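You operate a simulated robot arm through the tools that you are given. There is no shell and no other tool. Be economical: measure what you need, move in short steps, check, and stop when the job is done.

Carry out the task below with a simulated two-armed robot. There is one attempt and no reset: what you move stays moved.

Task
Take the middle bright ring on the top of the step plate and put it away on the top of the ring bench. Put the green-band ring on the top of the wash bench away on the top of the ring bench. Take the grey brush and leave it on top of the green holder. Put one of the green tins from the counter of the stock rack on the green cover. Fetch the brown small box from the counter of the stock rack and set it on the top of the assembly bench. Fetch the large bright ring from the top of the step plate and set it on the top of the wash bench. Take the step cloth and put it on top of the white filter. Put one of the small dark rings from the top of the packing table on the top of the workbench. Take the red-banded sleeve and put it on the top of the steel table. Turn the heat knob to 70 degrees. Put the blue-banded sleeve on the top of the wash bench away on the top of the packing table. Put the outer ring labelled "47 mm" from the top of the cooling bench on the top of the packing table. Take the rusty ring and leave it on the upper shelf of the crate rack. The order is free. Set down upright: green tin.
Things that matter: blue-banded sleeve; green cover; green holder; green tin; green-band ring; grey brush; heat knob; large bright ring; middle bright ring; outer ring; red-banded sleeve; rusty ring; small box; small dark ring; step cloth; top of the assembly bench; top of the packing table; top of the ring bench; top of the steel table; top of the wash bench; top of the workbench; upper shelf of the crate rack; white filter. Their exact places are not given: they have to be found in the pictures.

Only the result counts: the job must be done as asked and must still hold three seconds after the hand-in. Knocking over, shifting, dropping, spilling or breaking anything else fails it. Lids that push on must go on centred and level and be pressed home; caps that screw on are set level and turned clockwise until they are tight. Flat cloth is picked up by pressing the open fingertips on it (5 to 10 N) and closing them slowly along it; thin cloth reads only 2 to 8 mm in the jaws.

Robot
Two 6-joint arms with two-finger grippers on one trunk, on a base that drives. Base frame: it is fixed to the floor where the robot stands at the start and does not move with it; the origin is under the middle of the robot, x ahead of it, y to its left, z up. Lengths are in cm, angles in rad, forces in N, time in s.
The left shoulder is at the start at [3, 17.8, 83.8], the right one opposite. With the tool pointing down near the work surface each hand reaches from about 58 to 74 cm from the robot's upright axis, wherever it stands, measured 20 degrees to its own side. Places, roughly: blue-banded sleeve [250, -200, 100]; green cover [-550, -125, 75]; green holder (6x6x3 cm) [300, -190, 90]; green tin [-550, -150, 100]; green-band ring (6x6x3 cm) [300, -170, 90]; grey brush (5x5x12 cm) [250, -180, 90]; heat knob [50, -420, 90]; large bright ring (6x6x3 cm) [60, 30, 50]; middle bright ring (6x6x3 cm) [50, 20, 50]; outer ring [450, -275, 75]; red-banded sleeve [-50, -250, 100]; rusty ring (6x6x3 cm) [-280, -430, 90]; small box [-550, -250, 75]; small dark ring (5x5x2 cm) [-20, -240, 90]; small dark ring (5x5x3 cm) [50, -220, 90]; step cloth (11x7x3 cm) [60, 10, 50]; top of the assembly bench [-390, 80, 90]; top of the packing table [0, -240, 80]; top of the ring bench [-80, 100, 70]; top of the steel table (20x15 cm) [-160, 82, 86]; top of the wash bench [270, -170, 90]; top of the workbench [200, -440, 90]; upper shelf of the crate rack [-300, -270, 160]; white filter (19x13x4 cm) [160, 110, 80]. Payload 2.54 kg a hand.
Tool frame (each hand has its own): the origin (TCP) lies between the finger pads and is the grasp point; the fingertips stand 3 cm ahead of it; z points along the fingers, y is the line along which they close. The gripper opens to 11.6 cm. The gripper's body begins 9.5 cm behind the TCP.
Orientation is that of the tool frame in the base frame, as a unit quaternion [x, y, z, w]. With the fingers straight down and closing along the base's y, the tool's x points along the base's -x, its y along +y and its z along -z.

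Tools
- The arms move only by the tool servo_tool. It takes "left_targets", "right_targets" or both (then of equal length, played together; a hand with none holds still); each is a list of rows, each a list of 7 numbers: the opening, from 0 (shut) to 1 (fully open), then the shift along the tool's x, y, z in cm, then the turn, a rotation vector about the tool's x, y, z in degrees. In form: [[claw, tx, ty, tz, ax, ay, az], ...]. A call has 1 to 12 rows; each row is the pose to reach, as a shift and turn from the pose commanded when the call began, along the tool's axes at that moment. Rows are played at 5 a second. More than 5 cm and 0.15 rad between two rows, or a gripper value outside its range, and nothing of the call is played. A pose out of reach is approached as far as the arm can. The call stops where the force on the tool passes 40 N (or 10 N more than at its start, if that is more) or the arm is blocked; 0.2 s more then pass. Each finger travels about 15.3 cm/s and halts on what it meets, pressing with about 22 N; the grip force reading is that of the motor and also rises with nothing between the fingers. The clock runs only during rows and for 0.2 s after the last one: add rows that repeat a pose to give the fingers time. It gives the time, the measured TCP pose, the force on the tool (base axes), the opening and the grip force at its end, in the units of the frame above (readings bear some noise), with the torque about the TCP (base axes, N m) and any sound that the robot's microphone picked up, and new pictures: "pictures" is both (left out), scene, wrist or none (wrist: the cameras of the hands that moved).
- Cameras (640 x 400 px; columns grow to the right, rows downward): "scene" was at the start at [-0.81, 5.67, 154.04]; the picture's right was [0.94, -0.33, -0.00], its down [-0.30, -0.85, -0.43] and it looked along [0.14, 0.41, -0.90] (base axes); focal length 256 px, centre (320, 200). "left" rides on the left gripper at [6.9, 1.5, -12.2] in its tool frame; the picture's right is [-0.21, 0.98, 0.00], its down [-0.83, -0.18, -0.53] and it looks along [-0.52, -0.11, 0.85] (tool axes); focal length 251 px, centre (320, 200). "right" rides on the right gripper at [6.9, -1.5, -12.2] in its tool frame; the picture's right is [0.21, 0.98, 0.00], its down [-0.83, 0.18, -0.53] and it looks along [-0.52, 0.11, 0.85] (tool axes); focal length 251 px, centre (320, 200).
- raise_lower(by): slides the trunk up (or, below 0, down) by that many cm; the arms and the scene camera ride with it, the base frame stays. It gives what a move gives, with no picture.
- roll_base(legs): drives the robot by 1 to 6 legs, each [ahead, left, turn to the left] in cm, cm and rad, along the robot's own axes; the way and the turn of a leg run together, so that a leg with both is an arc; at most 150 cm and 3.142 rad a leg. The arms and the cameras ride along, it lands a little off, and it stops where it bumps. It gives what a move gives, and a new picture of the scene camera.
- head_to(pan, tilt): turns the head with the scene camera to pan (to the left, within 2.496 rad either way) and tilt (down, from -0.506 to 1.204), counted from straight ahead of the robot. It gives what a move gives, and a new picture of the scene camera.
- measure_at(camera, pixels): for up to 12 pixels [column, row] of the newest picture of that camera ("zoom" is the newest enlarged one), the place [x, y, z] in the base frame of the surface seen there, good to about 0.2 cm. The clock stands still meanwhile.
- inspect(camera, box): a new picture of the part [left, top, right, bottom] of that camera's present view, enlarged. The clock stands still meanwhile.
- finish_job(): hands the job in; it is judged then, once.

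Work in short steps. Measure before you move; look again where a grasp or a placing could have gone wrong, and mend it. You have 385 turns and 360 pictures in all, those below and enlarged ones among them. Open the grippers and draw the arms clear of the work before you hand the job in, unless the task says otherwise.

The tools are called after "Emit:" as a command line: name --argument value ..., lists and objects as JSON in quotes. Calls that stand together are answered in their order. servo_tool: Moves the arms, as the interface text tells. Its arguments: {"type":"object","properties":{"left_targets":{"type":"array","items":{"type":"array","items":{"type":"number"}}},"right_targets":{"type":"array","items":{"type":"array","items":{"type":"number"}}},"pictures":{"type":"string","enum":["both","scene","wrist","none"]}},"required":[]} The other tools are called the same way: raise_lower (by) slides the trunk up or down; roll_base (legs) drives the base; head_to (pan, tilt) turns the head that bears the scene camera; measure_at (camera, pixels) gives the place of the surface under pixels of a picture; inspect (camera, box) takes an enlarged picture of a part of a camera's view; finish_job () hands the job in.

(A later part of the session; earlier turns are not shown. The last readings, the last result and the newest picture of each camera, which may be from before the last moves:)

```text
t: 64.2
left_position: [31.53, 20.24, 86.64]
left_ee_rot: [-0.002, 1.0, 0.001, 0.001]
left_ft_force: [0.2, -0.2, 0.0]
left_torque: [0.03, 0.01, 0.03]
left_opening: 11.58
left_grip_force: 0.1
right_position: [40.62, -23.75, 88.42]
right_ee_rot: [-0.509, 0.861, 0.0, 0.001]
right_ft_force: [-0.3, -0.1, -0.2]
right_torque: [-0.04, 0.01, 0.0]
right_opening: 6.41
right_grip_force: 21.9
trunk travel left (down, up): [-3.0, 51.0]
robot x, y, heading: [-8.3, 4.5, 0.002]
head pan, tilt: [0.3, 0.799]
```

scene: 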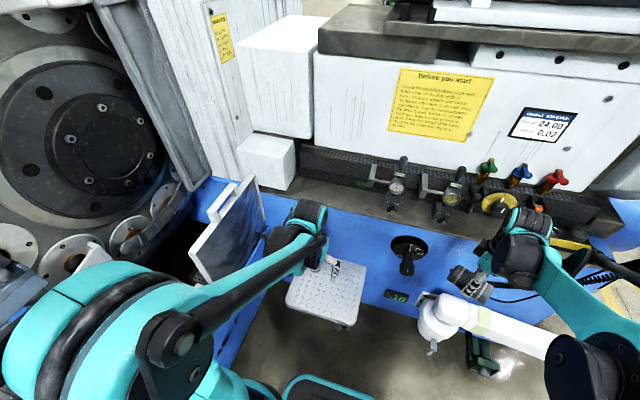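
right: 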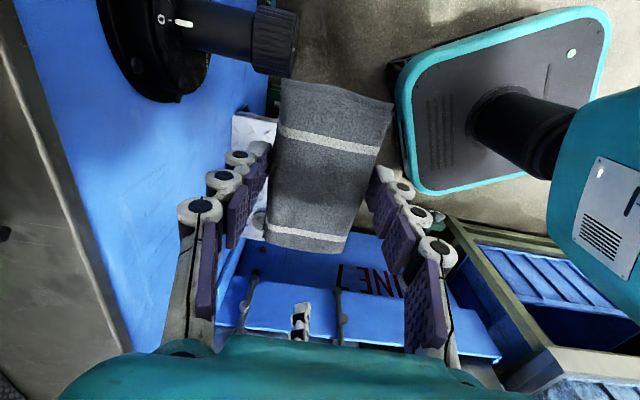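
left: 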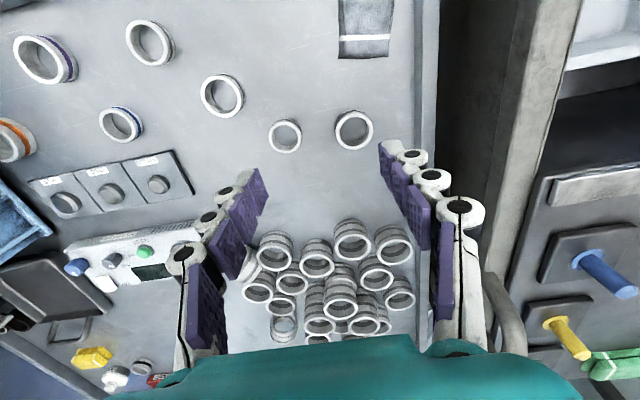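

I move the left hand over the large ring at about (57.9,28.6), down to z≈70, for a check.

Emit:
servo_tool --left_targets '[[1, -3, 1, 1, 0, 0, 0], [1, -6, 2, 3, 0, 0, 0], [1, -9.5, 3, 5, 0, 0, 0], [1, -13, 4, 7, 0, 0, 0], [1, -16.5, 5, 9, 0, 0, 0], [1, -20, 6, 11, 0, 0, 0], [1, -23.5, 7.2, 13, 0, 0, 0], [1, -26.3, 8.4, 15.5, 0, 0, 0], [1, -26.3, 8.4, 17, 0, 0, 0]]' --pictures "wrist"

```text
t: 66.2
left_position: [58.23, 28.8, 69.58]
left_ee_rot: [-0.002, 1.0, 0.001, 0.001]
left_ft_force: [-0.6, 0.1, 0.3]
left_torque: [-0.02, -0.01, 0.02]
left_opening: 11.61
left_grip_force: 0.1
right_position: [40.73, -23.94, 88.38]
right_ee_rot: [-0.51, 0.86, -0.001, 0.0]
right_ft_force: [-0.2, -0.2, -0.4]
right_torque: [0.04, -0.01, -0.01]
right_opening: 6.37
right_grip_force: 21.6
trunk travel left (down, up): [-3.0, 51.0]
robot x, y, heading: [-8.06, 4.36, 0.002]
head pan, tilt: [0.3, 0.799]
```

left: 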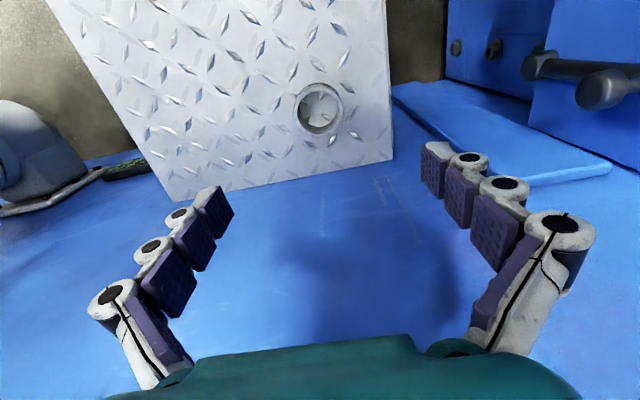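

Only the large ring remains, at left (319,108). I measure its rim.

Emit:
measure_at --camera "left" --pixels '[[298, 108], [342, 107], [318, 86], [320, 130], [296, 110], [320, 135], [339, 100]]'

```text
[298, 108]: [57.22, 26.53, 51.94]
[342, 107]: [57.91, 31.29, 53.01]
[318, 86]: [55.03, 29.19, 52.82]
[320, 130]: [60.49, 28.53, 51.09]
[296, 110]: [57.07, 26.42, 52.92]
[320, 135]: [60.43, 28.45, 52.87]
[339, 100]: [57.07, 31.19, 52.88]
```

Centre (57.8,28.9), height 3.3 cm. I descend, close, and lift slowly 5 cm.

Emit:
servo_tool --left_targets '[[1, 0.4, 0.1, 4.5, 0, 0, 0], [1, 0.4, 0.1, 9, 0, 0, 0], [1, 0.4, 0.1, 13, 0, 0, 0], [1, 0.4, 0.1, 16.3, 0, 0, 0], [1, 0.4, 0.1, 16.3, 0, 0, 0], [0.4, 0.4, 0.1, 16.3, 0, 0, 0], [0, 0.4, 0.1, 16.3, 0, 0, 0], [0, 0.4, 0.1, 16.3, 0, 0, 0], [0, 0.4, 0.1, 16.3, 0, 0, 0], [0, 0.4, 0.1, 15, 0, 0, 0], [0, 0.4, 0.1, 13.5, 0, 0, 0], [0, 0.4, 0.1, 11, 0, 0, 0]]' --pictures "wrist"

```text
t: 68.8
left_position: [57.55, 28.62, 58.48]
left_ee_rot: [-0.002, 1.0, 0.001, 0.001]
left_ft_force: [1.0, 0.4, -1.2]
left_torque: [0.01, -0.01, 0.02]
left_opening: 5.64
left_grip_force: 22.4
right_position: [40.76, -23.89, 88.45]
right_ee_rot: [-0.509, 0.861, 0.0, 0.0]
right_ft_force: [-0.3, 0.0, 0.0]
right_torque: [0.0, -0.01, 0.0]
right_opening: 6.37
right_grip_force: 22.0
trunk travel left (down, up): [-3.0, 51.0]
robot x, y, heading: [-8.25, 4.51, 0.009]
head pan, tilt: [0.3, 0.799]
```

left: 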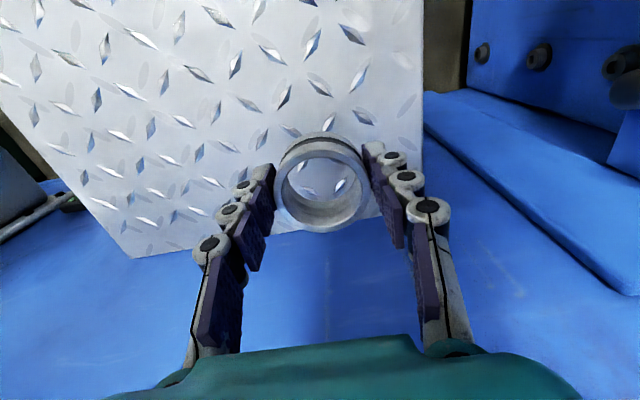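

The large ring is held (5.64). I lift it and retract, then look to the right to plan the way around the machine.

Emit:
servo_tool --left_targets '[[0, 0, 0, -3, 0, 0, 0], [0, 0, 0, -6, 0, 0, 0], [0, 0, 0, -9, 0, 0, 0], [0, 0, 0, -12, 0, 0, 0], [0, 2, -1, -15, 0, 0, 0], [0, 4.5, -2, -18, 0, 0, 0], [0, 7.5, -3, -21, 0, 0, 0], [0, 10.5, -4, -24, 0, 0, 0], [0, 14, -5, -27, 0, 0, 0], [0, 17.5, -6, -30, 0, 0, 0], [0, 21, -7, -32, 0, 0, 0], [0, 25, -8, -33, 0, 0, 0]]' --pictures "none"

Emit:
roll_base --legs '[[-25, 0, 0], [0, -65, 0]]'

Emit:
head_to --pan -0.6 --tilt 0.5

```text
t: 71.4
left_position: [32.2, 20.97, 91.72]
left_ee_rot: [-0.002, 1.0, 0.001, 0.001]
left_ft_force: [-0.4, 1.3, -1.1]
left_torque: [-0.01, 0.0, 0.01]
left_opening: 5.61
left_grip_force: 22.1
right_position: [40.6, -23.7, 88.47]
right_ee_rot: [-0.509, 0.861, 0.0, 0.0]
right_ft_force: [0.0, 0.8, -0.1]
right_torque: [-0.01, -0.01, 0.0]
right_opening: 6.38
right_grip_force: 21.4
trunk travel left (down, up): [-3.0, 51.0]
robot x, y, heading: [-8.36, 4.58, 0.002]
head pan, tilt: [0.3, 0.799]
```

```text
t: 76.4
left_position: [7.31, -43.5, 91.65]
left_ee_rot: [-0.009, 1.0, 0.002, 0.0]
left_ft_force: [0.5, -0.9, -1.5]
left_torque: [0.01, 0.02, 0.0]
left_opening: 5.65
left_grip_force: 21.7
right_position: [16.46, -88.13, 88.41]
right_ee_rot: [-0.515, 0.857, -0.001, 0.0]
right_ft_force: [0.4, 0.3, -1.2]
right_torque: [0.01, 0.01, 0.05]
right_opening: 6.37
right_grip_force: 21.2
trunk travel left (down, up): [-3.0, 51.0]
robot x, y, heading: [-33.08, -60.27, 0.024]
head pan, tilt: [0.3, 0.799]
```

scene: 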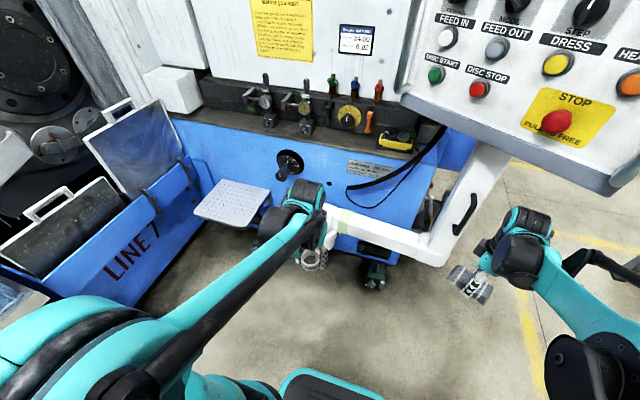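

```text
t: 77.6
left_position: [7.29, -43.45, 91.67]
left_ee_rot: [-0.011, 1.0, 0.0, 0.0]
left_ft_force: [-0.1, 0.4, -1.8]
left_torque: [-0.04, 0.02, 0.03]
left_opening: 5.62
left_grip_force: 21.6
right_position: [16.44, -88.1, 88.32]
right_ee_rot: [-0.516, 0.856, 0.0, -0.001]
right_ft_force: [0.4, 0.3, -0.8]
right_torque: [-0.02, 0.0, 0.03]
right_opening: 6.37
right_grip_force: 21.8
trunk travel left (down, up): [-3.0, 51.0]
robot x, y, heading: [-32.81, -60.24, 0.017]
head pan, tilt: [-0.6, 0.499]
```

scene: 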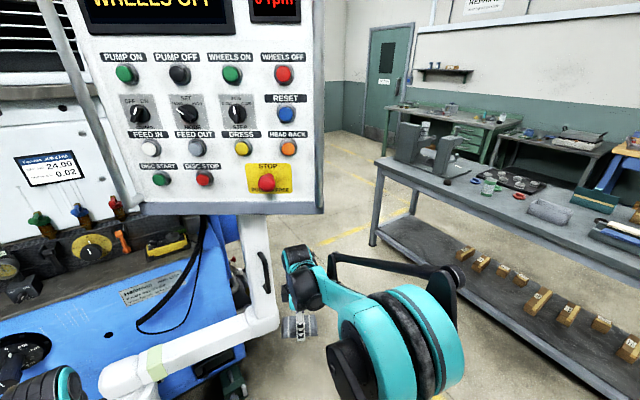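

The control panel stands close by; I measure it, the packing table corner and other benches.

Emit:
measure_at --camera "scene" --pixels '[[318, 208], [318, 100], [265, 270], [90, 180], [376, 162], [373, 240], [560, 235], [405, 290], [385, 115], [500, 135], [350, 235], [380, 145]]'

```text
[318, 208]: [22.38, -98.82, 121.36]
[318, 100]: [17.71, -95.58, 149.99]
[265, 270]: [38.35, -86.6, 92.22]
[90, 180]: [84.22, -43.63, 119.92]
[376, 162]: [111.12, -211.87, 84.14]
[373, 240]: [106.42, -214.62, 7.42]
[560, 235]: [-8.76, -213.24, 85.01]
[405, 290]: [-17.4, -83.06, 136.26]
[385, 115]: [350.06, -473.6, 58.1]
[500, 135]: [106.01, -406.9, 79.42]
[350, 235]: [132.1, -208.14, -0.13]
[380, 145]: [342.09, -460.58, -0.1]
```

The panel's edge is at (20,-97) and the packing table begins at y=-212. I back off, shift right to y≈-155 and drive ahead through that corridor, then look left.

Emit:
roll_base --legs '[[-22, 0, -0.02], [0, -94, 0], [150, 0, 0]]'

Emit:
head_to --pan 0.7 --tilt 0.5

```text
t: 90.8
left_position: [134.88, -142.16, 91.65]
left_ee_rot: [0.019, 1.0, 0.001, 0.002]
left_ft_force: [0.1, 0.8, -1.8]
left_torque: [0.0, 0.02, -0.01]
left_opening: 5.64
left_grip_force: 21.9
right_position: [141.35, -187.14, 88.44]
right_ee_rot: [-0.489, 0.872, 0.001, -0.001]
right_ft_force: [0.0, 0.6, -0.2]
right_torque: [-0.03, 0.0, 0.0]
right_opening: 6.37
right_grip_force: 22.1
trunk travel left (down, up): [-3.0, 51.0]
robot x, y, heading: [93.42, -156.78, -0.043]
head pan, tilt: [-0.6, 0.499]
```

scene: 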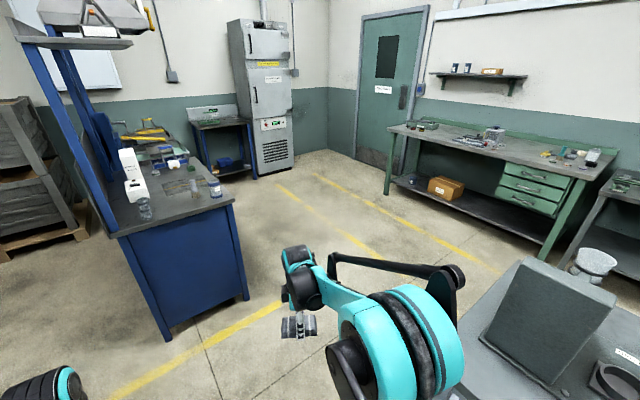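

```text
t: 92.3
left_position: [134.98, -142.01, 91.67]
left_ee_rot: [0.019, 1.0, 0.0, 0.0]
left_ft_force: [-0.3, 0.2, -1.7]
left_torque: [0.01, 0.0, -0.01]
left_opening: 5.62
left_grip_force: 21.9
right_position: [141.34, -187.1, 88.35]
right_ee_rot: [-0.489, 0.872, 0.0, 0.0]
right_ft_force: [0.3, -1.0, 1.1]
right_torque: [0.02, 0.02, -0.03]
right_opening: 6.39
right_grip_force: 21.4
trunk travel left (down, up): [-3.0, 51.0]
robot x, y, heading: [93.77, -156.49, -0.041]
head pan, tilt: [0.7, 0.499]
```

scene: 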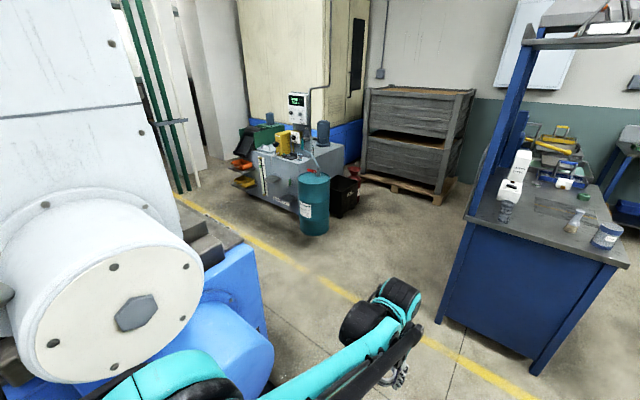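

The blue bench ahead is the wash bench; the coolant unit beyond (290,150) probably carries the white filter. I measure both and enlarge.

Emit:
measure_at --camera "scene" --pixels '[[465, 218], [620, 262], [540, 225], [516, 200], [437, 325], [285, 160], [315, 230], [240, 160], [245, 185], [345, 195], [385, 175], [600, 180]]'

Emit:
inspect --camera "scene" --box '[220, 80, 380, 240]'

Emit:
inspect --camera "scene" --box '[440, 100, 640, 280]'

```text
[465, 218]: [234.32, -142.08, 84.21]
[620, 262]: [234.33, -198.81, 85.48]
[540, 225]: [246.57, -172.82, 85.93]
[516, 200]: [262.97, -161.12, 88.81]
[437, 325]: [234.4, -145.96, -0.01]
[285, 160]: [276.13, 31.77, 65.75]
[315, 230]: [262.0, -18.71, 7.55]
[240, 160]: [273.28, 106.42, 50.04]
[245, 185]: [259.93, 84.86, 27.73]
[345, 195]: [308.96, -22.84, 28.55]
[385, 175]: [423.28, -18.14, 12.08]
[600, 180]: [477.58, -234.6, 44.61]
```

```text
2.50 times, centred on (300, 160) of scene
```

zoom: 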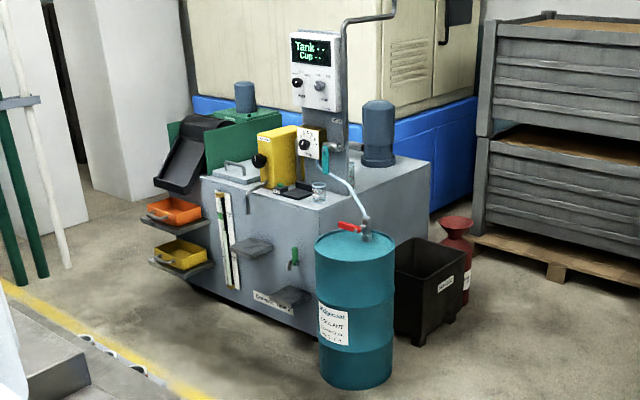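

```text
2.22 times, centred on (540, 190) of scene
```

zoom: 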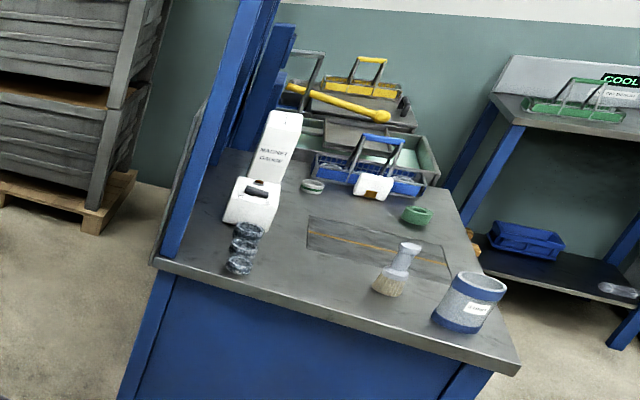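

Wash bench top is z≈86, front edge x=234. I raise the trunk 15 cm and drive up to place the large ring near (247,-167).

Emit:
raise_lower --by 15

Emit:
roll_base --legs '[[50, -33, 0.042], [38, 0, 0]]'

Emit:
head_to --pan 0.1 --tilt 0.75

```text
t: 94.0
left_position: [134.86, -141.99, 106.66]
left_ee_rot: [0.02, 1.0, 0.0, 0.001]
left_ft_force: [-0.2, 0.0, -2.4]
left_torque: [0.04, -0.01, 0.0]
left_opening: 5.63
left_grip_force: 21.8
right_position: [141.39, -187.15, 103.31]
right_ee_rot: [-0.49, 0.872, 0.0, -0.001]
right_ft_force: [-0.2, -0.5, -1.0]
right_torque: [0.04, -0.03, -0.02]
right_opening: 6.37
right_grip_force: 22.2
trunk travel left (down, up): [-18.0, 36.0]
robot x, y, heading: [93.69, -156.75, -0.041]
head pan, tilt: [0.7, 0.499]
```

```text
t: 99.4
left_position: [220.2, -175.7, 106.57]
left_ee_rot: [0.005, 1.0, 0.001, 0.0]
left_ft_force: [1.5, 0.6, -1.7]
left_torque: [-0.03, 0.05, -0.01]
left_opening: 5.62
left_grip_force: 21.4
right_position: [228.13, -220.55, 103.45]
right_ee_rot: [-0.504, 0.863, 0.0, 0.0]
right_ft_force: [0.4, 0.3, -0.1]
right_torque: [-0.01, 0.02, -0.02]
right_opening: 6.38
right_grip_force: 22.0
trunk travel left (down, up): [-18.0, 36.0]
robot x, y, heading: [178.84, -191.81, -0.01]
head pan, tilt: [0.7, 0.499]
```

scene: 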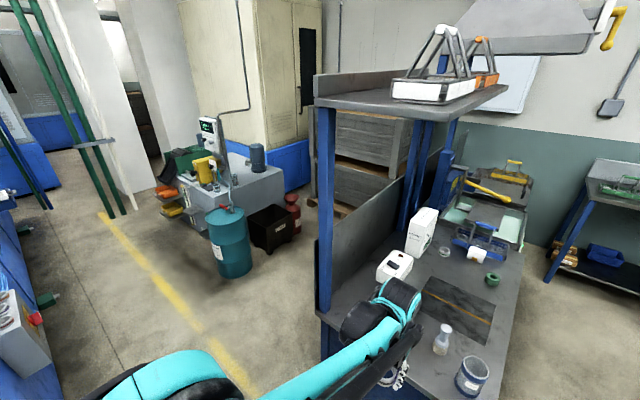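

```text
t: 100.4
left_position: [219.99, -175.74, 106.58]
left_ee_rot: [0.004, 1.0, 0.0, 0.0]
left_ft_force: [0.4, -1.2, -2.4]
left_torque: [0.02, -0.01, 0.0]
left_opening: 5.6
left_grip_force: 22.2
right_position: [228.19, -220.49, 103.35]
right_ee_rot: [-0.504, 0.864, 0.001, -0.001]
right_ft_force: [-0.2, -0.5, -0.3]
right_torque: [0.02, 0.0, 0.0]
right_opening: 6.37
right_grip_force: 21.9
trunk travel left (down, up): [-18.0, 36.0]
robot x, y, heading: [179.82, -192.05, -0.005]
head pan, tilt: [0.099, 0.75]
```

scene: 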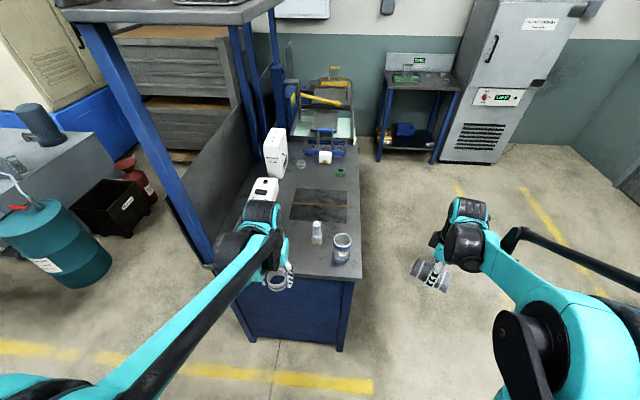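

I enlarge the wash bench to measure its objects precisely.

Emit:
inspect --camera "scene" --box '[220, 110, 380, 300]'

```text
2.11 times, centred on (300, 205) of scene
```

zoom: 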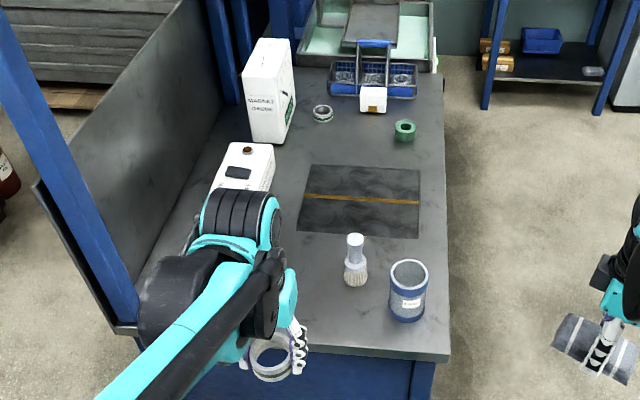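

Emit:
measure_at --camera "zoom" --pixels '[[356, 277], [355, 240], [408, 268], [408, 312], [405, 130], [322, 112], [310, 310], [330, 270], [445, 350], [300, 170], [420, 230], [313, 118]]'

```text
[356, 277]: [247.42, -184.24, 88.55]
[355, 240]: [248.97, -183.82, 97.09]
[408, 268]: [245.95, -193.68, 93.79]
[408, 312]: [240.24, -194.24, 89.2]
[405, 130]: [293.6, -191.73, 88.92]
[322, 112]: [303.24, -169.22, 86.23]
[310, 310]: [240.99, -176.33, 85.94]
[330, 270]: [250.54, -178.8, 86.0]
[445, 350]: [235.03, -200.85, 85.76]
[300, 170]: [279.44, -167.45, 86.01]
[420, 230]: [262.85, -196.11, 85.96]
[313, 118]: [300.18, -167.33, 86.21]
```

Brush at (248,-184), sleeve (243,-194), holder (293.6,-191.7), ring (302,-169). I bring the left hand over (244,-170.5).

Emit:
servo_tool --left_targets '[[0, -4, 1, -1, 0, 0, 0], [0, -8, 2, -1, 0, 0, 0], [0, -12, 3, -1, 0, 0, 0], [0, -16, 4, 0, 0, 0, 0], [0, -20, 5, 2, 0, 0, 0], [0, -24, 5, 5, 0, 0, 0], [0, -24, 5, 9, 0, 0, 0]]' --pictures "wrist"

```text
t: 102.0
left_position: [244.3, -171.01, 97.91]
left_ee_rot: [0.003, 1.0, 0.001, 0.001]
left_ft_force: [0.3, -0.2, -2.7]
left_torque: [0.0, 0.0, -0.01]
left_opening: 5.65
left_grip_force: 21.9
right_position: [228.12, -220.53, 103.34]
right_ee_rot: [-0.504, 0.864, 0.0, 0.0]
right_ft_force: [-0.4, -0.5, -0.1]
right_torque: [-0.02, 0.01, 0.0]
right_opening: 6.38
right_grip_force: 21.8
trunk travel left (down, up): [-18.0, 36.0]
robot x, y, heading: [179.33, -191.48, -0.009]
head pan, tilt: [0.099, 0.75]
```

left: 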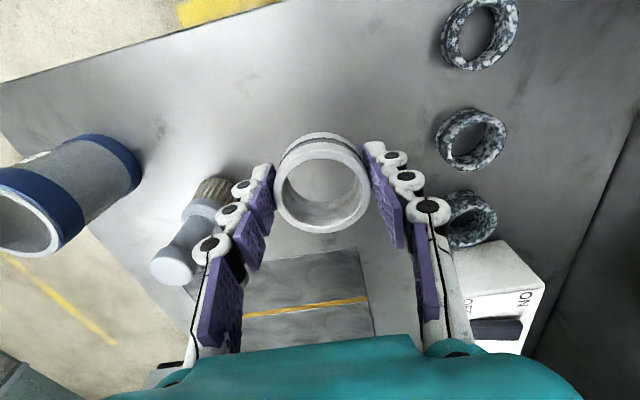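

Clear between the brush and the dark rings. I lower, open to 7.2 cm and rise.

Emit:
servo_tool --left_targets '[[0, 0, 0, 4, 0, 0, 0], [0, 0, 0, 7.5, 0, 0, 0], [0, 0, 0, 8.5, 0, 0, 0], [0, 0, 0, 8.6, 0, 0, 0], [0.55, 0, 0, 8.6, 0, 0, 0], [0.62, 0, 0, 8.6, 0, 0, 0], [0.62, 0, 0, 6, 0, 0, 0], [0.62, 0, 0, 2, 0, 0, 0], [0.62, 0, 0, -2, 0, 0, 0], [0.62, 0, 0, -6, 0, 0, 0], [0.62, 0, 0, -10, 0, 0, 0]]' --pictures "wrist"

```text
t: 104.4
left_position: [243.78, -170.8, 107.9]
left_ee_rot: [0.004, 1.0, 0.001, 0.002]
left_ft_force: [-0.3, 0.4, 0.0]
left_torque: [0.02, 0.0, -0.04]
left_opening: 7.19
left_grip_force: 0.0
right_position: [228.03, -220.61, 103.48]
right_ee_rot: [-0.504, 0.864, 0.0, 0.0]
right_ft_force: [-0.9, -0.7, -1.5]
right_torque: [0.02, 0.01, 0.02]
right_opening: 6.39
right_grip_force: 22.1
trunk travel left (down, up): [-18.0, 36.0]
robot x, y, heading: [179.15, -192.06, -0.009]
head pan, tilt: [0.099, 0.75]
```

left: 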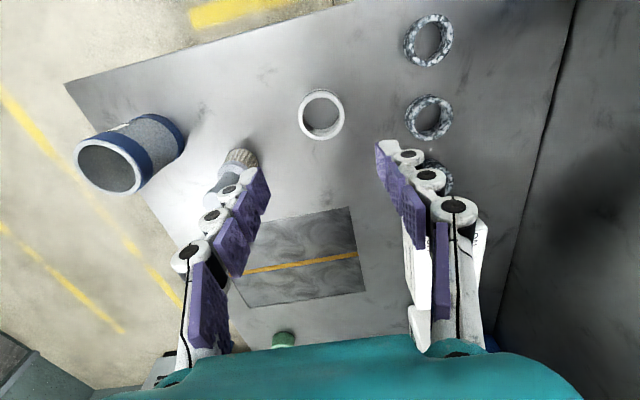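

The large ring stands at (322,115) in the view. Next the cloth: I lift the left hand away and look to the left for the way to the filter.

Emit:
servo_tool --left_targets '[[0.62, 4, 0, -1, 0, 0, 0], [0.62, 8, 0, -2, 0, 0, 0], [0.8, 12, 0, -2, 0, 0, 0], [1, 16, 0, -2, 0, 0, 0], [1, 20, 0, -2, 0, 0, 0], [1, 24, 0, -2, 0, 0, 0]]' --pictures "none"

Emit:
head_to --pan 1.5 --tilt 0.5

```text
t: 105.8
left_position: [219.7, -170.53, 109.56]
left_ee_rot: [0.004, 1.0, 0.001, 0.002]
left_ft_force: [0.1, -0.5, 1.0]
left_torque: [-0.01, -0.02, -0.03]
left_opening: 11.61
left_grip_force: 0.1
right_position: [227.89, -220.55, 103.46]
right_ee_rot: [-0.504, 0.864, 0.0, 0.0]
right_ft_force: [0.1, -0.7, -0.2]
right_torque: [0.03, -0.07, -0.01]
right_opening: 6.39
right_grip_force: 22.4
trunk travel left (down, up): [-18.0, 36.0]
robot x, y, heading: [179.25, -191.92, -0.008]
head pan, tilt: [0.099, 0.75]
```

```text
t: 107.3
left_position: [220.08, -170.63, 109.57]
left_ee_rot: [0.004, 1.0, 0.0, 0.002]
left_ft_force: [0.6, 0.4, 0.0]
left_torque: [-0.03, 0.01, -0.01]
left_opening: 11.6
left_grip_force: 0.0
right_position: [228.05, -220.48, 103.43]
right_ee_rot: [-0.504, 0.864, 0.0, 0.0]
right_ft_force: [0.0, -0.3, -0.5]
right_torque: [0.01, -0.01, 0.0]
right_opening: 6.4
right_grip_force: 21.3
trunk travel left (down, up): [-18.0, 36.0]
robot x, y, heading: [179.15, -191.69, -0.007]
head pan, tilt: [1.499, 0.499]
```

scene: 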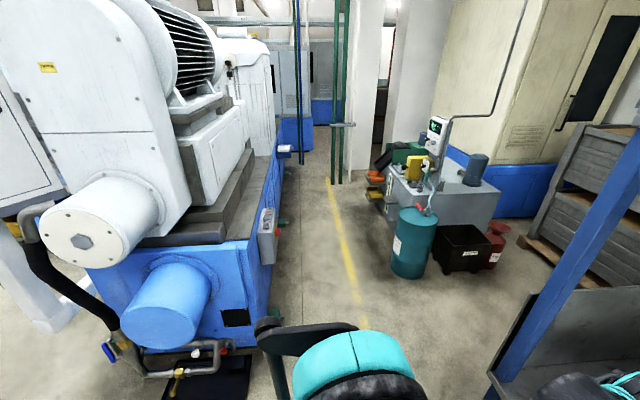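

A white ledge sits on the machine's side at (285,150). I measure corridor points and enlarge that area.

Emit:
measure_at --camera "scene" --pixels '[[286, 150], [266, 225], [245, 300], [340, 150], [335, 185], [360, 320], [395, 230], [375, 180], [283, 220], [300, 140]]'

Emit:
inspect --camera "scene" --box '[230, 90, 400, 260]'

```text
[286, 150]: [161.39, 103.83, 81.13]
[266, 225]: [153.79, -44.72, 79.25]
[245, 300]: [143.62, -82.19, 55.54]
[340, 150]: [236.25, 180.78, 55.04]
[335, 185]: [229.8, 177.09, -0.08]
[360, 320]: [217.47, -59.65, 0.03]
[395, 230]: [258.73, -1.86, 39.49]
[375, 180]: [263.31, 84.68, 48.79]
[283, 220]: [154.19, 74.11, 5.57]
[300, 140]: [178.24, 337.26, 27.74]
```

```text
2.35 times, centred on (315, 175) of scene
```

zoom: 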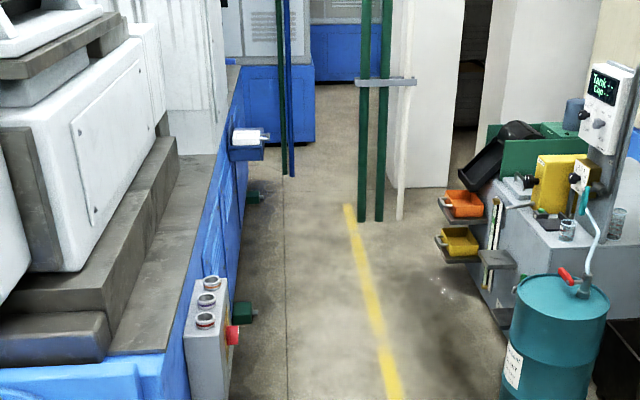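

The white filter sits on a bracket at (161,104,81) on the machine's side. I tuck the right hand inward, then drive via x≈200 up to y≈50.

Emit:
servo_tool --right_targets '[[0, -2.5, 2.2, 0, 0, 0, 0], [0, -5, 4.5, 0, 0, 0, 0], [0, -7.5, 7, 0, 0, 0, 0], [0, -10, 9.5, 0, 0, 0, 0], [0, -11, 12, 0, 0, 0, 0]]' --pictures "none"

Emit:
roll_base --legs '[[-12, 0, 0], [0, 0, 1.578], [30, -33, 0], [100, 0, 0]]'

```text
t: 108.5
left_position: [219.97, -170.7, 109.66]
left_ee_rot: [0.003, 1.0, 0.0, 0.001]
left_ft_force: [-0.5, 0.9, 0.3]
left_torque: [0.02, 0.0, -0.03]
left_opening: 11.58
left_grip_force: 0.0
right_position: [222.84, -204.97, 103.65]
right_ee_rot: [-0.505, 0.863, 0.0, 0.0]
right_ft_force: [-0.4, -0.3, -0.2]
right_torque: [0.01, 0.01, 0.01]
right_opening: 6.37
right_grip_force: 21.9
trunk travel left (down, up): [-18.0, 36.0]
robot x, y, heading: [179.56, -192.01, -0.008]
head pan, tilt: [1.499, 0.499]
```

```text
t: 120.5
left_position: [182.55, -23.49, 109.58]
left_ee_rot: [-0.699, 0.715, 0.002, 0.0]
left_ft_force: [0.6, 0.3, 0.5]
left_torque: [-0.02, 0.03, 0.01]
left_opening: 11.59
left_grip_force: 0.0
right_position: [217.06, -21.2, 103.67]
right_ee_rot: [0.965, -0.262, 0.0, 0.0]
right_ft_force: [0.0, 0.0, -1.0]
right_torque: [-0.03, -0.03, 0.01]
right_opening: 6.38
right_grip_force: 22.2
trunk travel left (down, up): [-18.0, 36.0]
robot x, y, heading: [203.01, -64.44, 1.549]
head pan, tilt: [1.499, 0.499]
```

scene: 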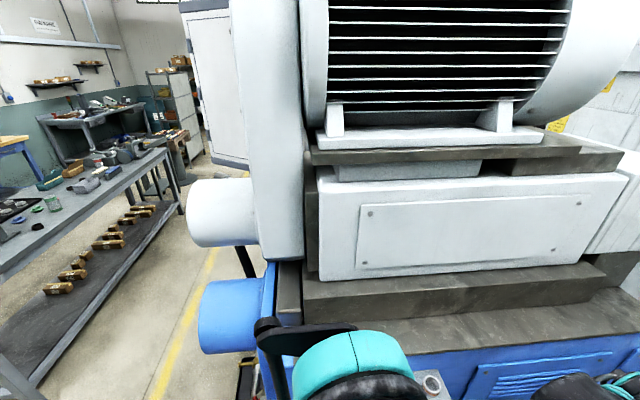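

Clear so far at (203,-64). I go on to y≈47, turn toward the filter, and look down at it.

Emit:
roll_base --legs '[[112, 0, 0.02], [0, 0, 0.96]]'

Emit:
head_to --pan -0.2 --tilt 0.9

```text
t: 128.6
left_position: [157.92, 53.33, 109.7]
left_ee_rot: [0.952, -0.307, -0.001, 0.0]
left_ft_force: [0.2, 0.0, 0.4]
left_torque: [0.05, 0.01, -0.03]
left_opening: 11.61
left_grip_force: 0.1
right_position: [175.5, 82.95, 103.62]
right_ee_rot: [0.976, 0.218, 0.0, -0.001]
right_ft_force: [0.0, 0.3, -0.6]
right_torque: [-0.02, -0.04, -0.02]
right_opening: 6.41
right_grip_force: 22.1
trunk travel left (down, up): [-18.0, 36.0]
robot x, y, heading: [203.1, 47.1, 2.513]
head pan, tilt: [1.499, 0.499]
```

scene: 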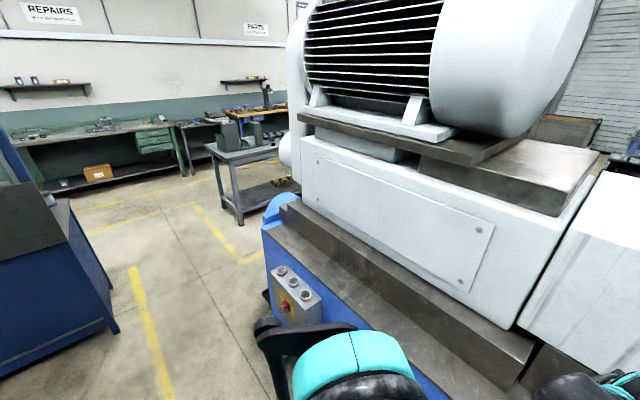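

```text
t: 130.3
left_position: [157.85, 53.24, 109.55]
left_ee_rot: [0.952, -0.308, -0.001, 0.0]
left_ft_force: [0.2, 0.2, -0.3]
left_torque: [-0.02, 0.02, 0.0]
left_opening: 11.6
left_grip_force: 0.1
right_position: [175.36, 82.9, 103.63]
right_ee_rot: [0.976, 0.218, -0.001, 0.0]
right_ft_force: [1.2, 0.2, -0.3]
right_torque: [0.02, 0.0, -0.02]
right_opening: 6.36
right_grip_force: 22.0
trunk travel left (down, up): [-18.0, 36.0]
robot x, y, heading: [203.21, 46.81, 2.519]
head pan, tilt: [-0.201, 0.901]
```

scene: 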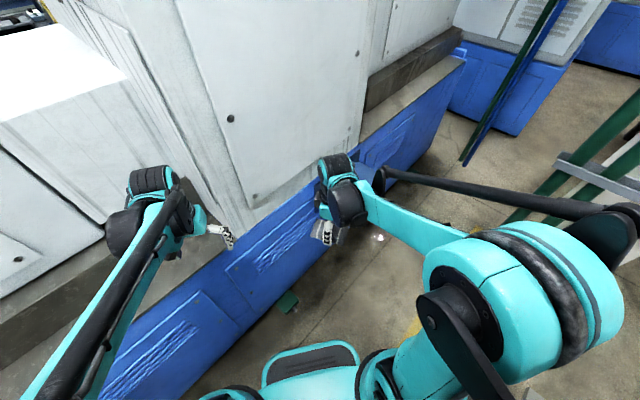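

The filter is hidden behind the right arm; I view it through the right wrist camera.

Emit:
inspect --camera "right" --box '[0, 0, 640, 400]'

```text
1.00 times, centred on (320, 200) of right (not enlarged: the box is as wide or as high as the picture)
```

zoom: 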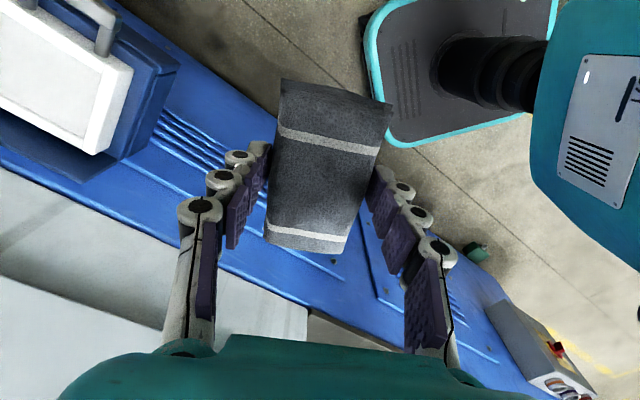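

Emit:
measure_at --camera "zoom" --pixels '[[108, 150], [132, 68], [50, 60], [20, 100], [105, 40], [150, 120], [40, 10], [5, 125], [80, 10], [70, 110]]'

```text
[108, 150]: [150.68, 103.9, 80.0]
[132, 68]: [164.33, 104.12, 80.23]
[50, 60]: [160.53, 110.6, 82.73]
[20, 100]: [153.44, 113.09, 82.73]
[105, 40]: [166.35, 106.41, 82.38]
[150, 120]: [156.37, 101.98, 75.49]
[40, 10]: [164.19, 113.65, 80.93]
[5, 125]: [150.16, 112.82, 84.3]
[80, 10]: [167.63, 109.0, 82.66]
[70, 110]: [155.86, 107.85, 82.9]
```

Filter top z≈82.8, about x 151–164.5, y 104–122. It's 79 cm away, so I advance 12 cm along that direction and re-measure.

Emit:
roll_base --legs '[[11.5, -4, 0]]'

Emit:
servo_tool --right_targets '[[0, 0, -3, -1, 0, 0, 5], [0, 0, -6, -1, 0, 0, 10], [0, 0, -9, -1, 0, 0, 15], [0, 0, -11, -1, 0, 0, 20], [0, 0, -13, -1, 0, 0, 25]]' --pictures "wrist"

```text
t: 131.5
left_position: [153.16, 60.05, 109.47]
left_ee_rot: [0.952, -0.305, 0.005, 0.003]
left_ft_force: [0.4, 0.1, 0.1]
left_torque: [-0.03, 0.02, 0.0]
left_opening: 11.61
left_grip_force: 0.1
right_position: [170.16, 90.28, 103.62]
right_ee_rot: [0.976, 0.218, -0.001, -0.002]
right_ft_force: [-0.2, -0.3, -0.2]
right_torque: [0.03, 0.0, 0.0]
right_opening: 6.39
right_grip_force: 22.3
trunk travel left (down, up): [-18.0, 36.0]
robot x, y, heading: [197.99, 53.99, 2.52]
head pan, tilt: [-0.201, 0.901]
stopped in leg 1: the force on the tool passed its limit at 127 N (the readings are from after the stop); the commanded pose is now the measured one
```

scene: 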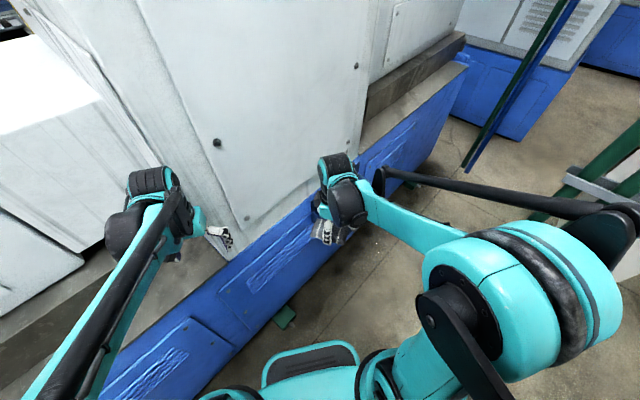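

```text
t: 132.7
left_position: [153.09, 60.05, 109.51]
left_ee_rot: [0.952, -0.305, 0.004, 0.004]
left_ft_force: [0.7, -0.4, 0.6]
left_torque: [-0.02, 0.02, 0.02]
left_opening: 11.62
left_grip_force: 0.1
right_position: [164.73, 102.11, 104.53]
right_ee_rot: [1.0, 0.0, 0.0, 0.0]
right_ft_force: [0.4, -0.5, -0.1]
right_torque: [0.01, 0.01, -0.02]
right_opening: 6.38
right_grip_force: 22.1
trunk travel left (down, up): [-18.0, 36.0]
robot x, y, heading: [198.18, 54.54, 2.523]
head pan, tilt: [-0.201, 0.901]
```

right: 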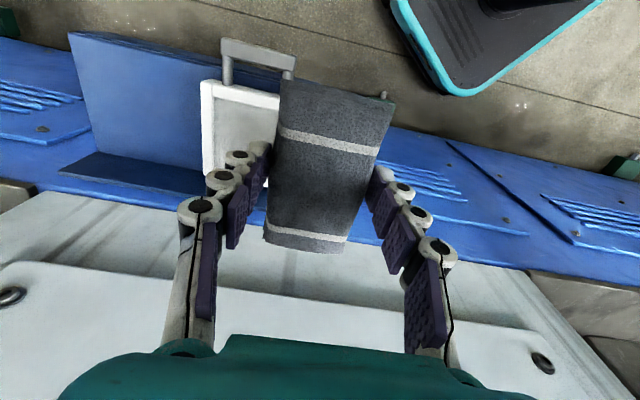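

The left hand brushed the machine body; I pull it back. From the right view I measure the filter and the wall behind it.

Emit:
servo_tool --left_targets '[[1, 4, 0, 0, 0, 0, 0], [1, 8, 0, 0, 0, 0, 0], [1, 12, -2, 0, 0, 0, 0], [1, 15, -4, 0, 0, 0, 0]]' --pictures "none"

Emit:
measure_at --camera "right" --pixels '[[205, 85], [275, 100], [206, 165], [235, 130], [225, 45], [290, 60], [130, 170], [100, 100], [100, 230], [330, 255], [300, 320], [50, 300]]'

```text
t: 133.7
left_position: [167.79, 54.44, 109.55]
left_ee_rot: [0.953, -0.304, 0.004, 0.002]
left_ft_force: [0.0, -0.2, -0.3]
left_torque: [0.01, -0.01, 0.01]
left_opening: 11.58
left_grip_force: 0.1
right_position: [164.73, 102.0, 104.77]
right_ee_rot: [1.0, 0.001, 0.001, -0.001]
right_ft_force: [0.4, -0.5, -0.1]
right_torque: [-0.04, 0.0, -0.01]
right_opening: 6.39
right_grip_force: 21.4
trunk travel left (down, up): [-18.0, 36.0]
robot x, y, heading: [197.89, 54.35, 2.518]
head pan, tilt: [-0.201, 0.901]
```

```text
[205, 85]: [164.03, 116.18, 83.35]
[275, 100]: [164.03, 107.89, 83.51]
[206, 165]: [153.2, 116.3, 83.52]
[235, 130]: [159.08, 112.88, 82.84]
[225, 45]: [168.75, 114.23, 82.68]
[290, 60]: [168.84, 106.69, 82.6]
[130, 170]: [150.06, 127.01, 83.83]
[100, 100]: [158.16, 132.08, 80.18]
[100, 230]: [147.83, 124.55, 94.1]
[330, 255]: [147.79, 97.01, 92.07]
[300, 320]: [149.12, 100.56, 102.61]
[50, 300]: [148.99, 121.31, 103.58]
```

Filter body x≈151–164, y≈104–116.5, top 82.8–83.5, wall at x≈148. Target TCP (157.5,110.3); I move over and down to z≈90.

Emit:
servo_tool --right_targets '[[0, -2.4, -2.8, 0, 0, 0, 0], [0, -4.8, -5.6, 0, 0, 0, 0], [0, -7.2, -8.3, 0, 0, 0, 0], [0, -7.2, -8.3, 4.5, 0, 0, 0], [0, -7.2, -8.3, 9, 0, 0, 0], [0, -7.2, -8.3, 13, 0, 0, 0]]' --pictures "wrist"

```text
t: 135.1
left_position: [167.79, 54.59, 109.51]
left_ee_rot: [0.953, -0.304, 0.004, 0.005]
left_ft_force: [1.1, 0.2, 0.2]
left_torque: [-0.01, -0.01, 0.0]
left_opening: 11.63
left_grip_force: 0.2
right_position: [157.41, 110.55, 91.69]
right_ee_rot: [1.0, 0.002, 0.0, 0.0]
right_ft_force: [0.1, -0.1, -1.2]
right_torque: [0.02, -0.02, -0.01]
right_opening: 6.4
right_grip_force: 22.0
trunk travel left (down, up): [-18.0, 36.0]
robot x, y, heading: [198.25, 54.13, 2.518]
head pan, tilt: [-0.201, 0.901]
```

right: 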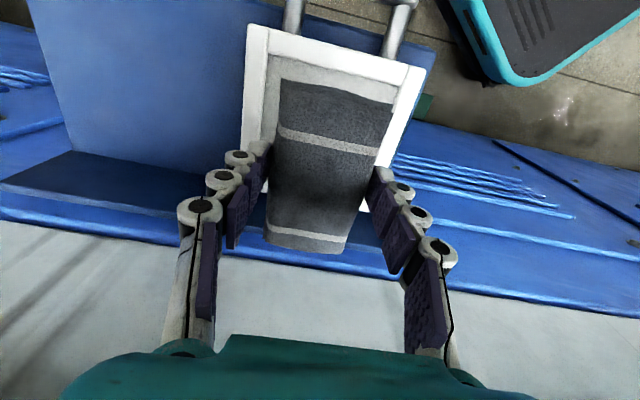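

Well centred. I lower to contact, open, and lift away.

Emit:
servo_tool --right_targets '[[0, 0, 0, 3, 0, 0, 0], [0, 0, 0, 4.7, 0, 0, 0], [0, 0, 0, 5.2, 0, 0, 0], [0.5, 0, 0, 5.2, 0, 0, 0], [0.72, 0, 0, 5.2, 0, 0, 0], [0.72, 0, 0, 5.2, 0, 0, 0], [0.72, 0, 0, 3, 0, 0, 0], [0.72, 0, 0, -1, 0, 0, 0], [0.72, 0, 0, -5, 0, 0, 0], [0.72, 0, 0, -9, 0, 0, 0], [0.72, 0, 0, -13, 0, 0, 0]]' --pictures "wrist"

```text
t: 137.5
left_position: [167.79, 54.49, 109.52]
left_ee_rot: [0.952, -0.305, 0.005, 0.002]
left_ft_force: [-0.3, 0.2, 0.3]
left_torque: [0.01, 0.02, -0.01]
left_opening: 11.6
left_grip_force: 0.1
right_position: [157.29, 110.26, 104.47]
right_ee_rot: [1.0, 0.002, -0.001, -0.001]
right_ft_force: [0.6, -0.5, 0.5]
right_torque: [0.02, -0.02, 0.01]
right_opening: 8.39
right_grip_force: 0.0
trunk travel left (down, up): [-18.0, 36.0]
robot x, y, heading: [198.32, 54.44, 2.516]
head pan, tilt: [-0.201, 0.901]
```

right: 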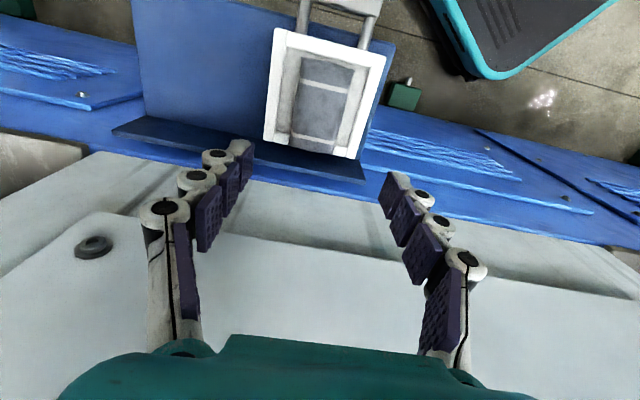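

The cloth lies on the filter. I retract the right hand, turn back to +y, and reverse along the aisle to the open side of the wash bench.

Emit:
servo_tool --right_targets '[[0.72, 2.5, 2.8, -1, 0, 0, 5], [0.72, 5, 5.6, -2, 0, 0, 10], [0.8, 7.5, 8.4, -2, 0, 0, 15], [0.9, 10, 11.2, -2, 0, 0, 20], [1, 12.5, 14, -2, 0, 0, 25], [1, 15, 17, -2, 0, 0, 30], [1, 18, 20, -2, 0, 0, 36]]' --pictures "none"

Emit:
roll_base --legs '[[0, 0, -0.946], [-150, 4, 0], [-150, 6, 0]]'

Emit:
head_to --pan -0.9 --tilt 0.6

```text
t: 139.1
left_position: [167.85, 54.52, 109.7]
left_ee_rot: [0.952, -0.305, 0.004, 0.002]
left_ft_force: [0.5, -0.3, -0.5]
left_torque: [0.03, 0.0, -0.04]
left_opening: 11.59
left_grip_force: 0.1
right_position: [175.65, 90.31, 107.03]
right_ee_rot: [0.951, -0.308, -0.001, 0.0]
right_ft_force: [-0.4, -0.1, 0.2]
right_torque: [0.03, 0.04, -0.02]
right_opening: 11.62
right_grip_force: 0.0
trunk travel left (down, up): [-18.0, 36.0]
robot x, y, heading: [198.41, 54.22, 2.516]
head pan, tilt: [-0.201, 0.901]
```

```text
refused: leg 2 is longer than a leg can be; nothing moved
```

```text
t: 140.2
left_position: [167.73, 54.49, 109.55]
left_ee_rot: [0.952, -0.305, 0.005, 0.002]
left_ft_force: [0.6, 0.2, 0.2]
left_torque: [0.01, 0.02, -0.01]
left_opening: 11.61
left_grip_force: 0.1
right_position: [175.48, 90.49, 107.01]
right_ee_rot: [0.952, -0.306, 0.001, 0.0]
right_ft_force: [1.2, -0.4, -0.3]
right_torque: [-0.01, 0.03, 0.0]
right_opening: 11.59
right_grip_force: 0.1
trunk travel left (down, up): [-18.0, 36.0]
robot x, y, heading: [198.22, 54.16, 2.523]
head pan, tilt: [-0.901, 0.6]
```

scene: 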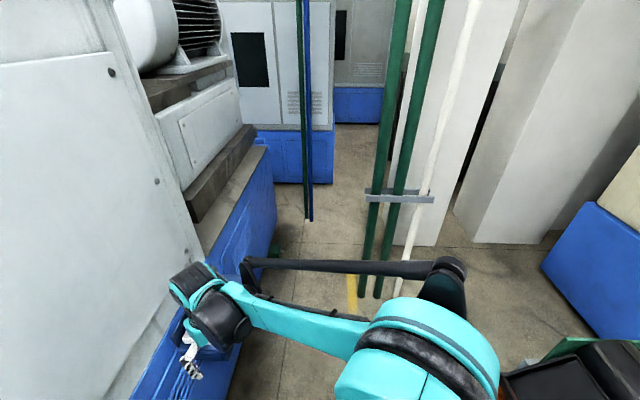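

Leg length slightly over the limit; I repeat with 145 cm legs.

Emit:
roll_base --legs '[[0, 0, -0.946], [-145, 4, 0], [-145, 6, 0]]'

```text
t: 156.8
left_position: [176.15, -216.94, 109.67]
left_ee_rot: [0.716, -0.698, 0.003, 0.004]
left_ft_force: [0.1, -1.1, 0.2]
left_torque: [0.03, 0.01, -0.02]
left_opening: 11.61
left_grip_force: 0.0
right_position: [209.43, -201.56, 106.9]
right_ee_rot: [0.714, -0.7, -0.001, -0.001]
right_ft_force: [0.3, 0.8, 0.4]
right_torque: [0.0, -0.03, 0.01]
right_opening: 11.61
right_grip_force: 0.0
trunk travel left (down, up): [-18.0, 36.0]
robot x, y, heading: [194.07, -241.72, 1.585]
head pan, tilt: [-0.901, 0.6]
```

scene: 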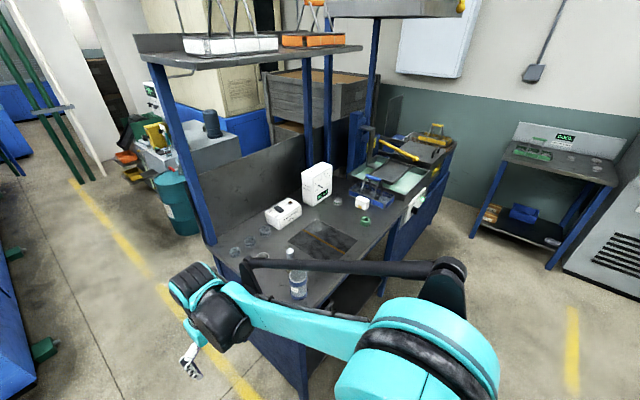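

I back to y≈-256, then shift right beside the bench to x≈268 and come forward, looking at the bench.

Emit:
roll_base --legs '[[-15, 0, -0.014], [0, -74, 0], [7, 0, 0]]'

Emit:
head_to --pan 0.1 --tilt 0.85

```text
t: 162.4
left_position: [250.16, -224.51, 109.57]
left_ee_rot: [0.714, -0.7, 0.004, 0.004]
left_ft_force: [-0.7, 0.0, -1.2]
left_torque: [-0.07, -0.02, 0.02]
left_opening: 11.61
left_grip_force: 0.0
right_position: [283.67, -209.21, 106.72]
right_ee_rot: [0.712, -0.702, 0.0, 0.0]
right_ft_force: [0.1, 0.6, -0.6]
right_torque: [-0.06, -0.03, 0.01]
right_opening: 11.6
right_grip_force: 0.1
trunk travel left (down, up): [-18.0, 36.0]
robot x, y, heading: [268.02, -249.58, 1.584]
head pan, tilt: [-0.901, 0.6]
```

scene: 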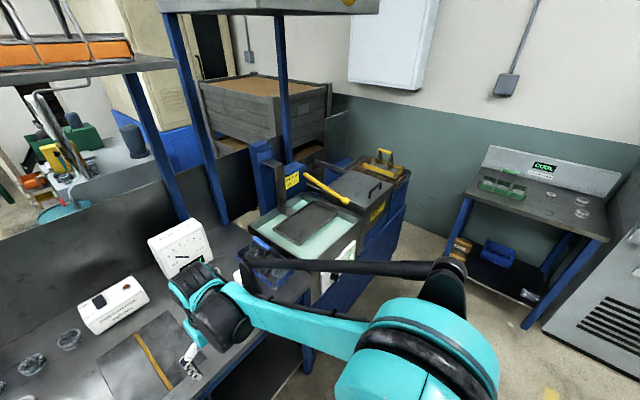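

```text
t: 163.7
left_position: [250.21, -224.51, 109.59]
left_ee_rot: [0.714, -0.7, 0.003, 0.005]
left_ft_force: [-0.9, 0.1, -0.5]
left_torque: [-0.05, 0.01, -0.05]
left_opening: 11.6
left_grip_force: 0.0
right_position: [283.65, -209.41, 106.85]
right_ee_rot: [0.712, -0.702, 0.0, 0.0]
right_ft_force: [-0.7, -0.1, 0.1]
right_torque: [-0.03, 0.0, 0.0]
right_opening: 11.61
right_grip_force: 0.0
trunk travel left (down, up): [-18.0, 36.0]
robot x, y, heading: [268.05, -249.11, 1.584]
head pan, tilt: [0.099, 0.85]
```

scene: 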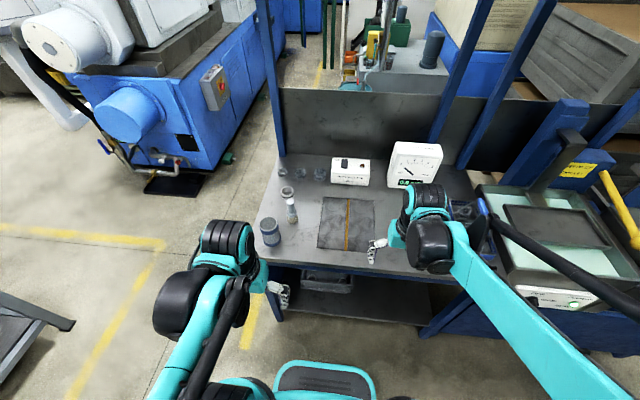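

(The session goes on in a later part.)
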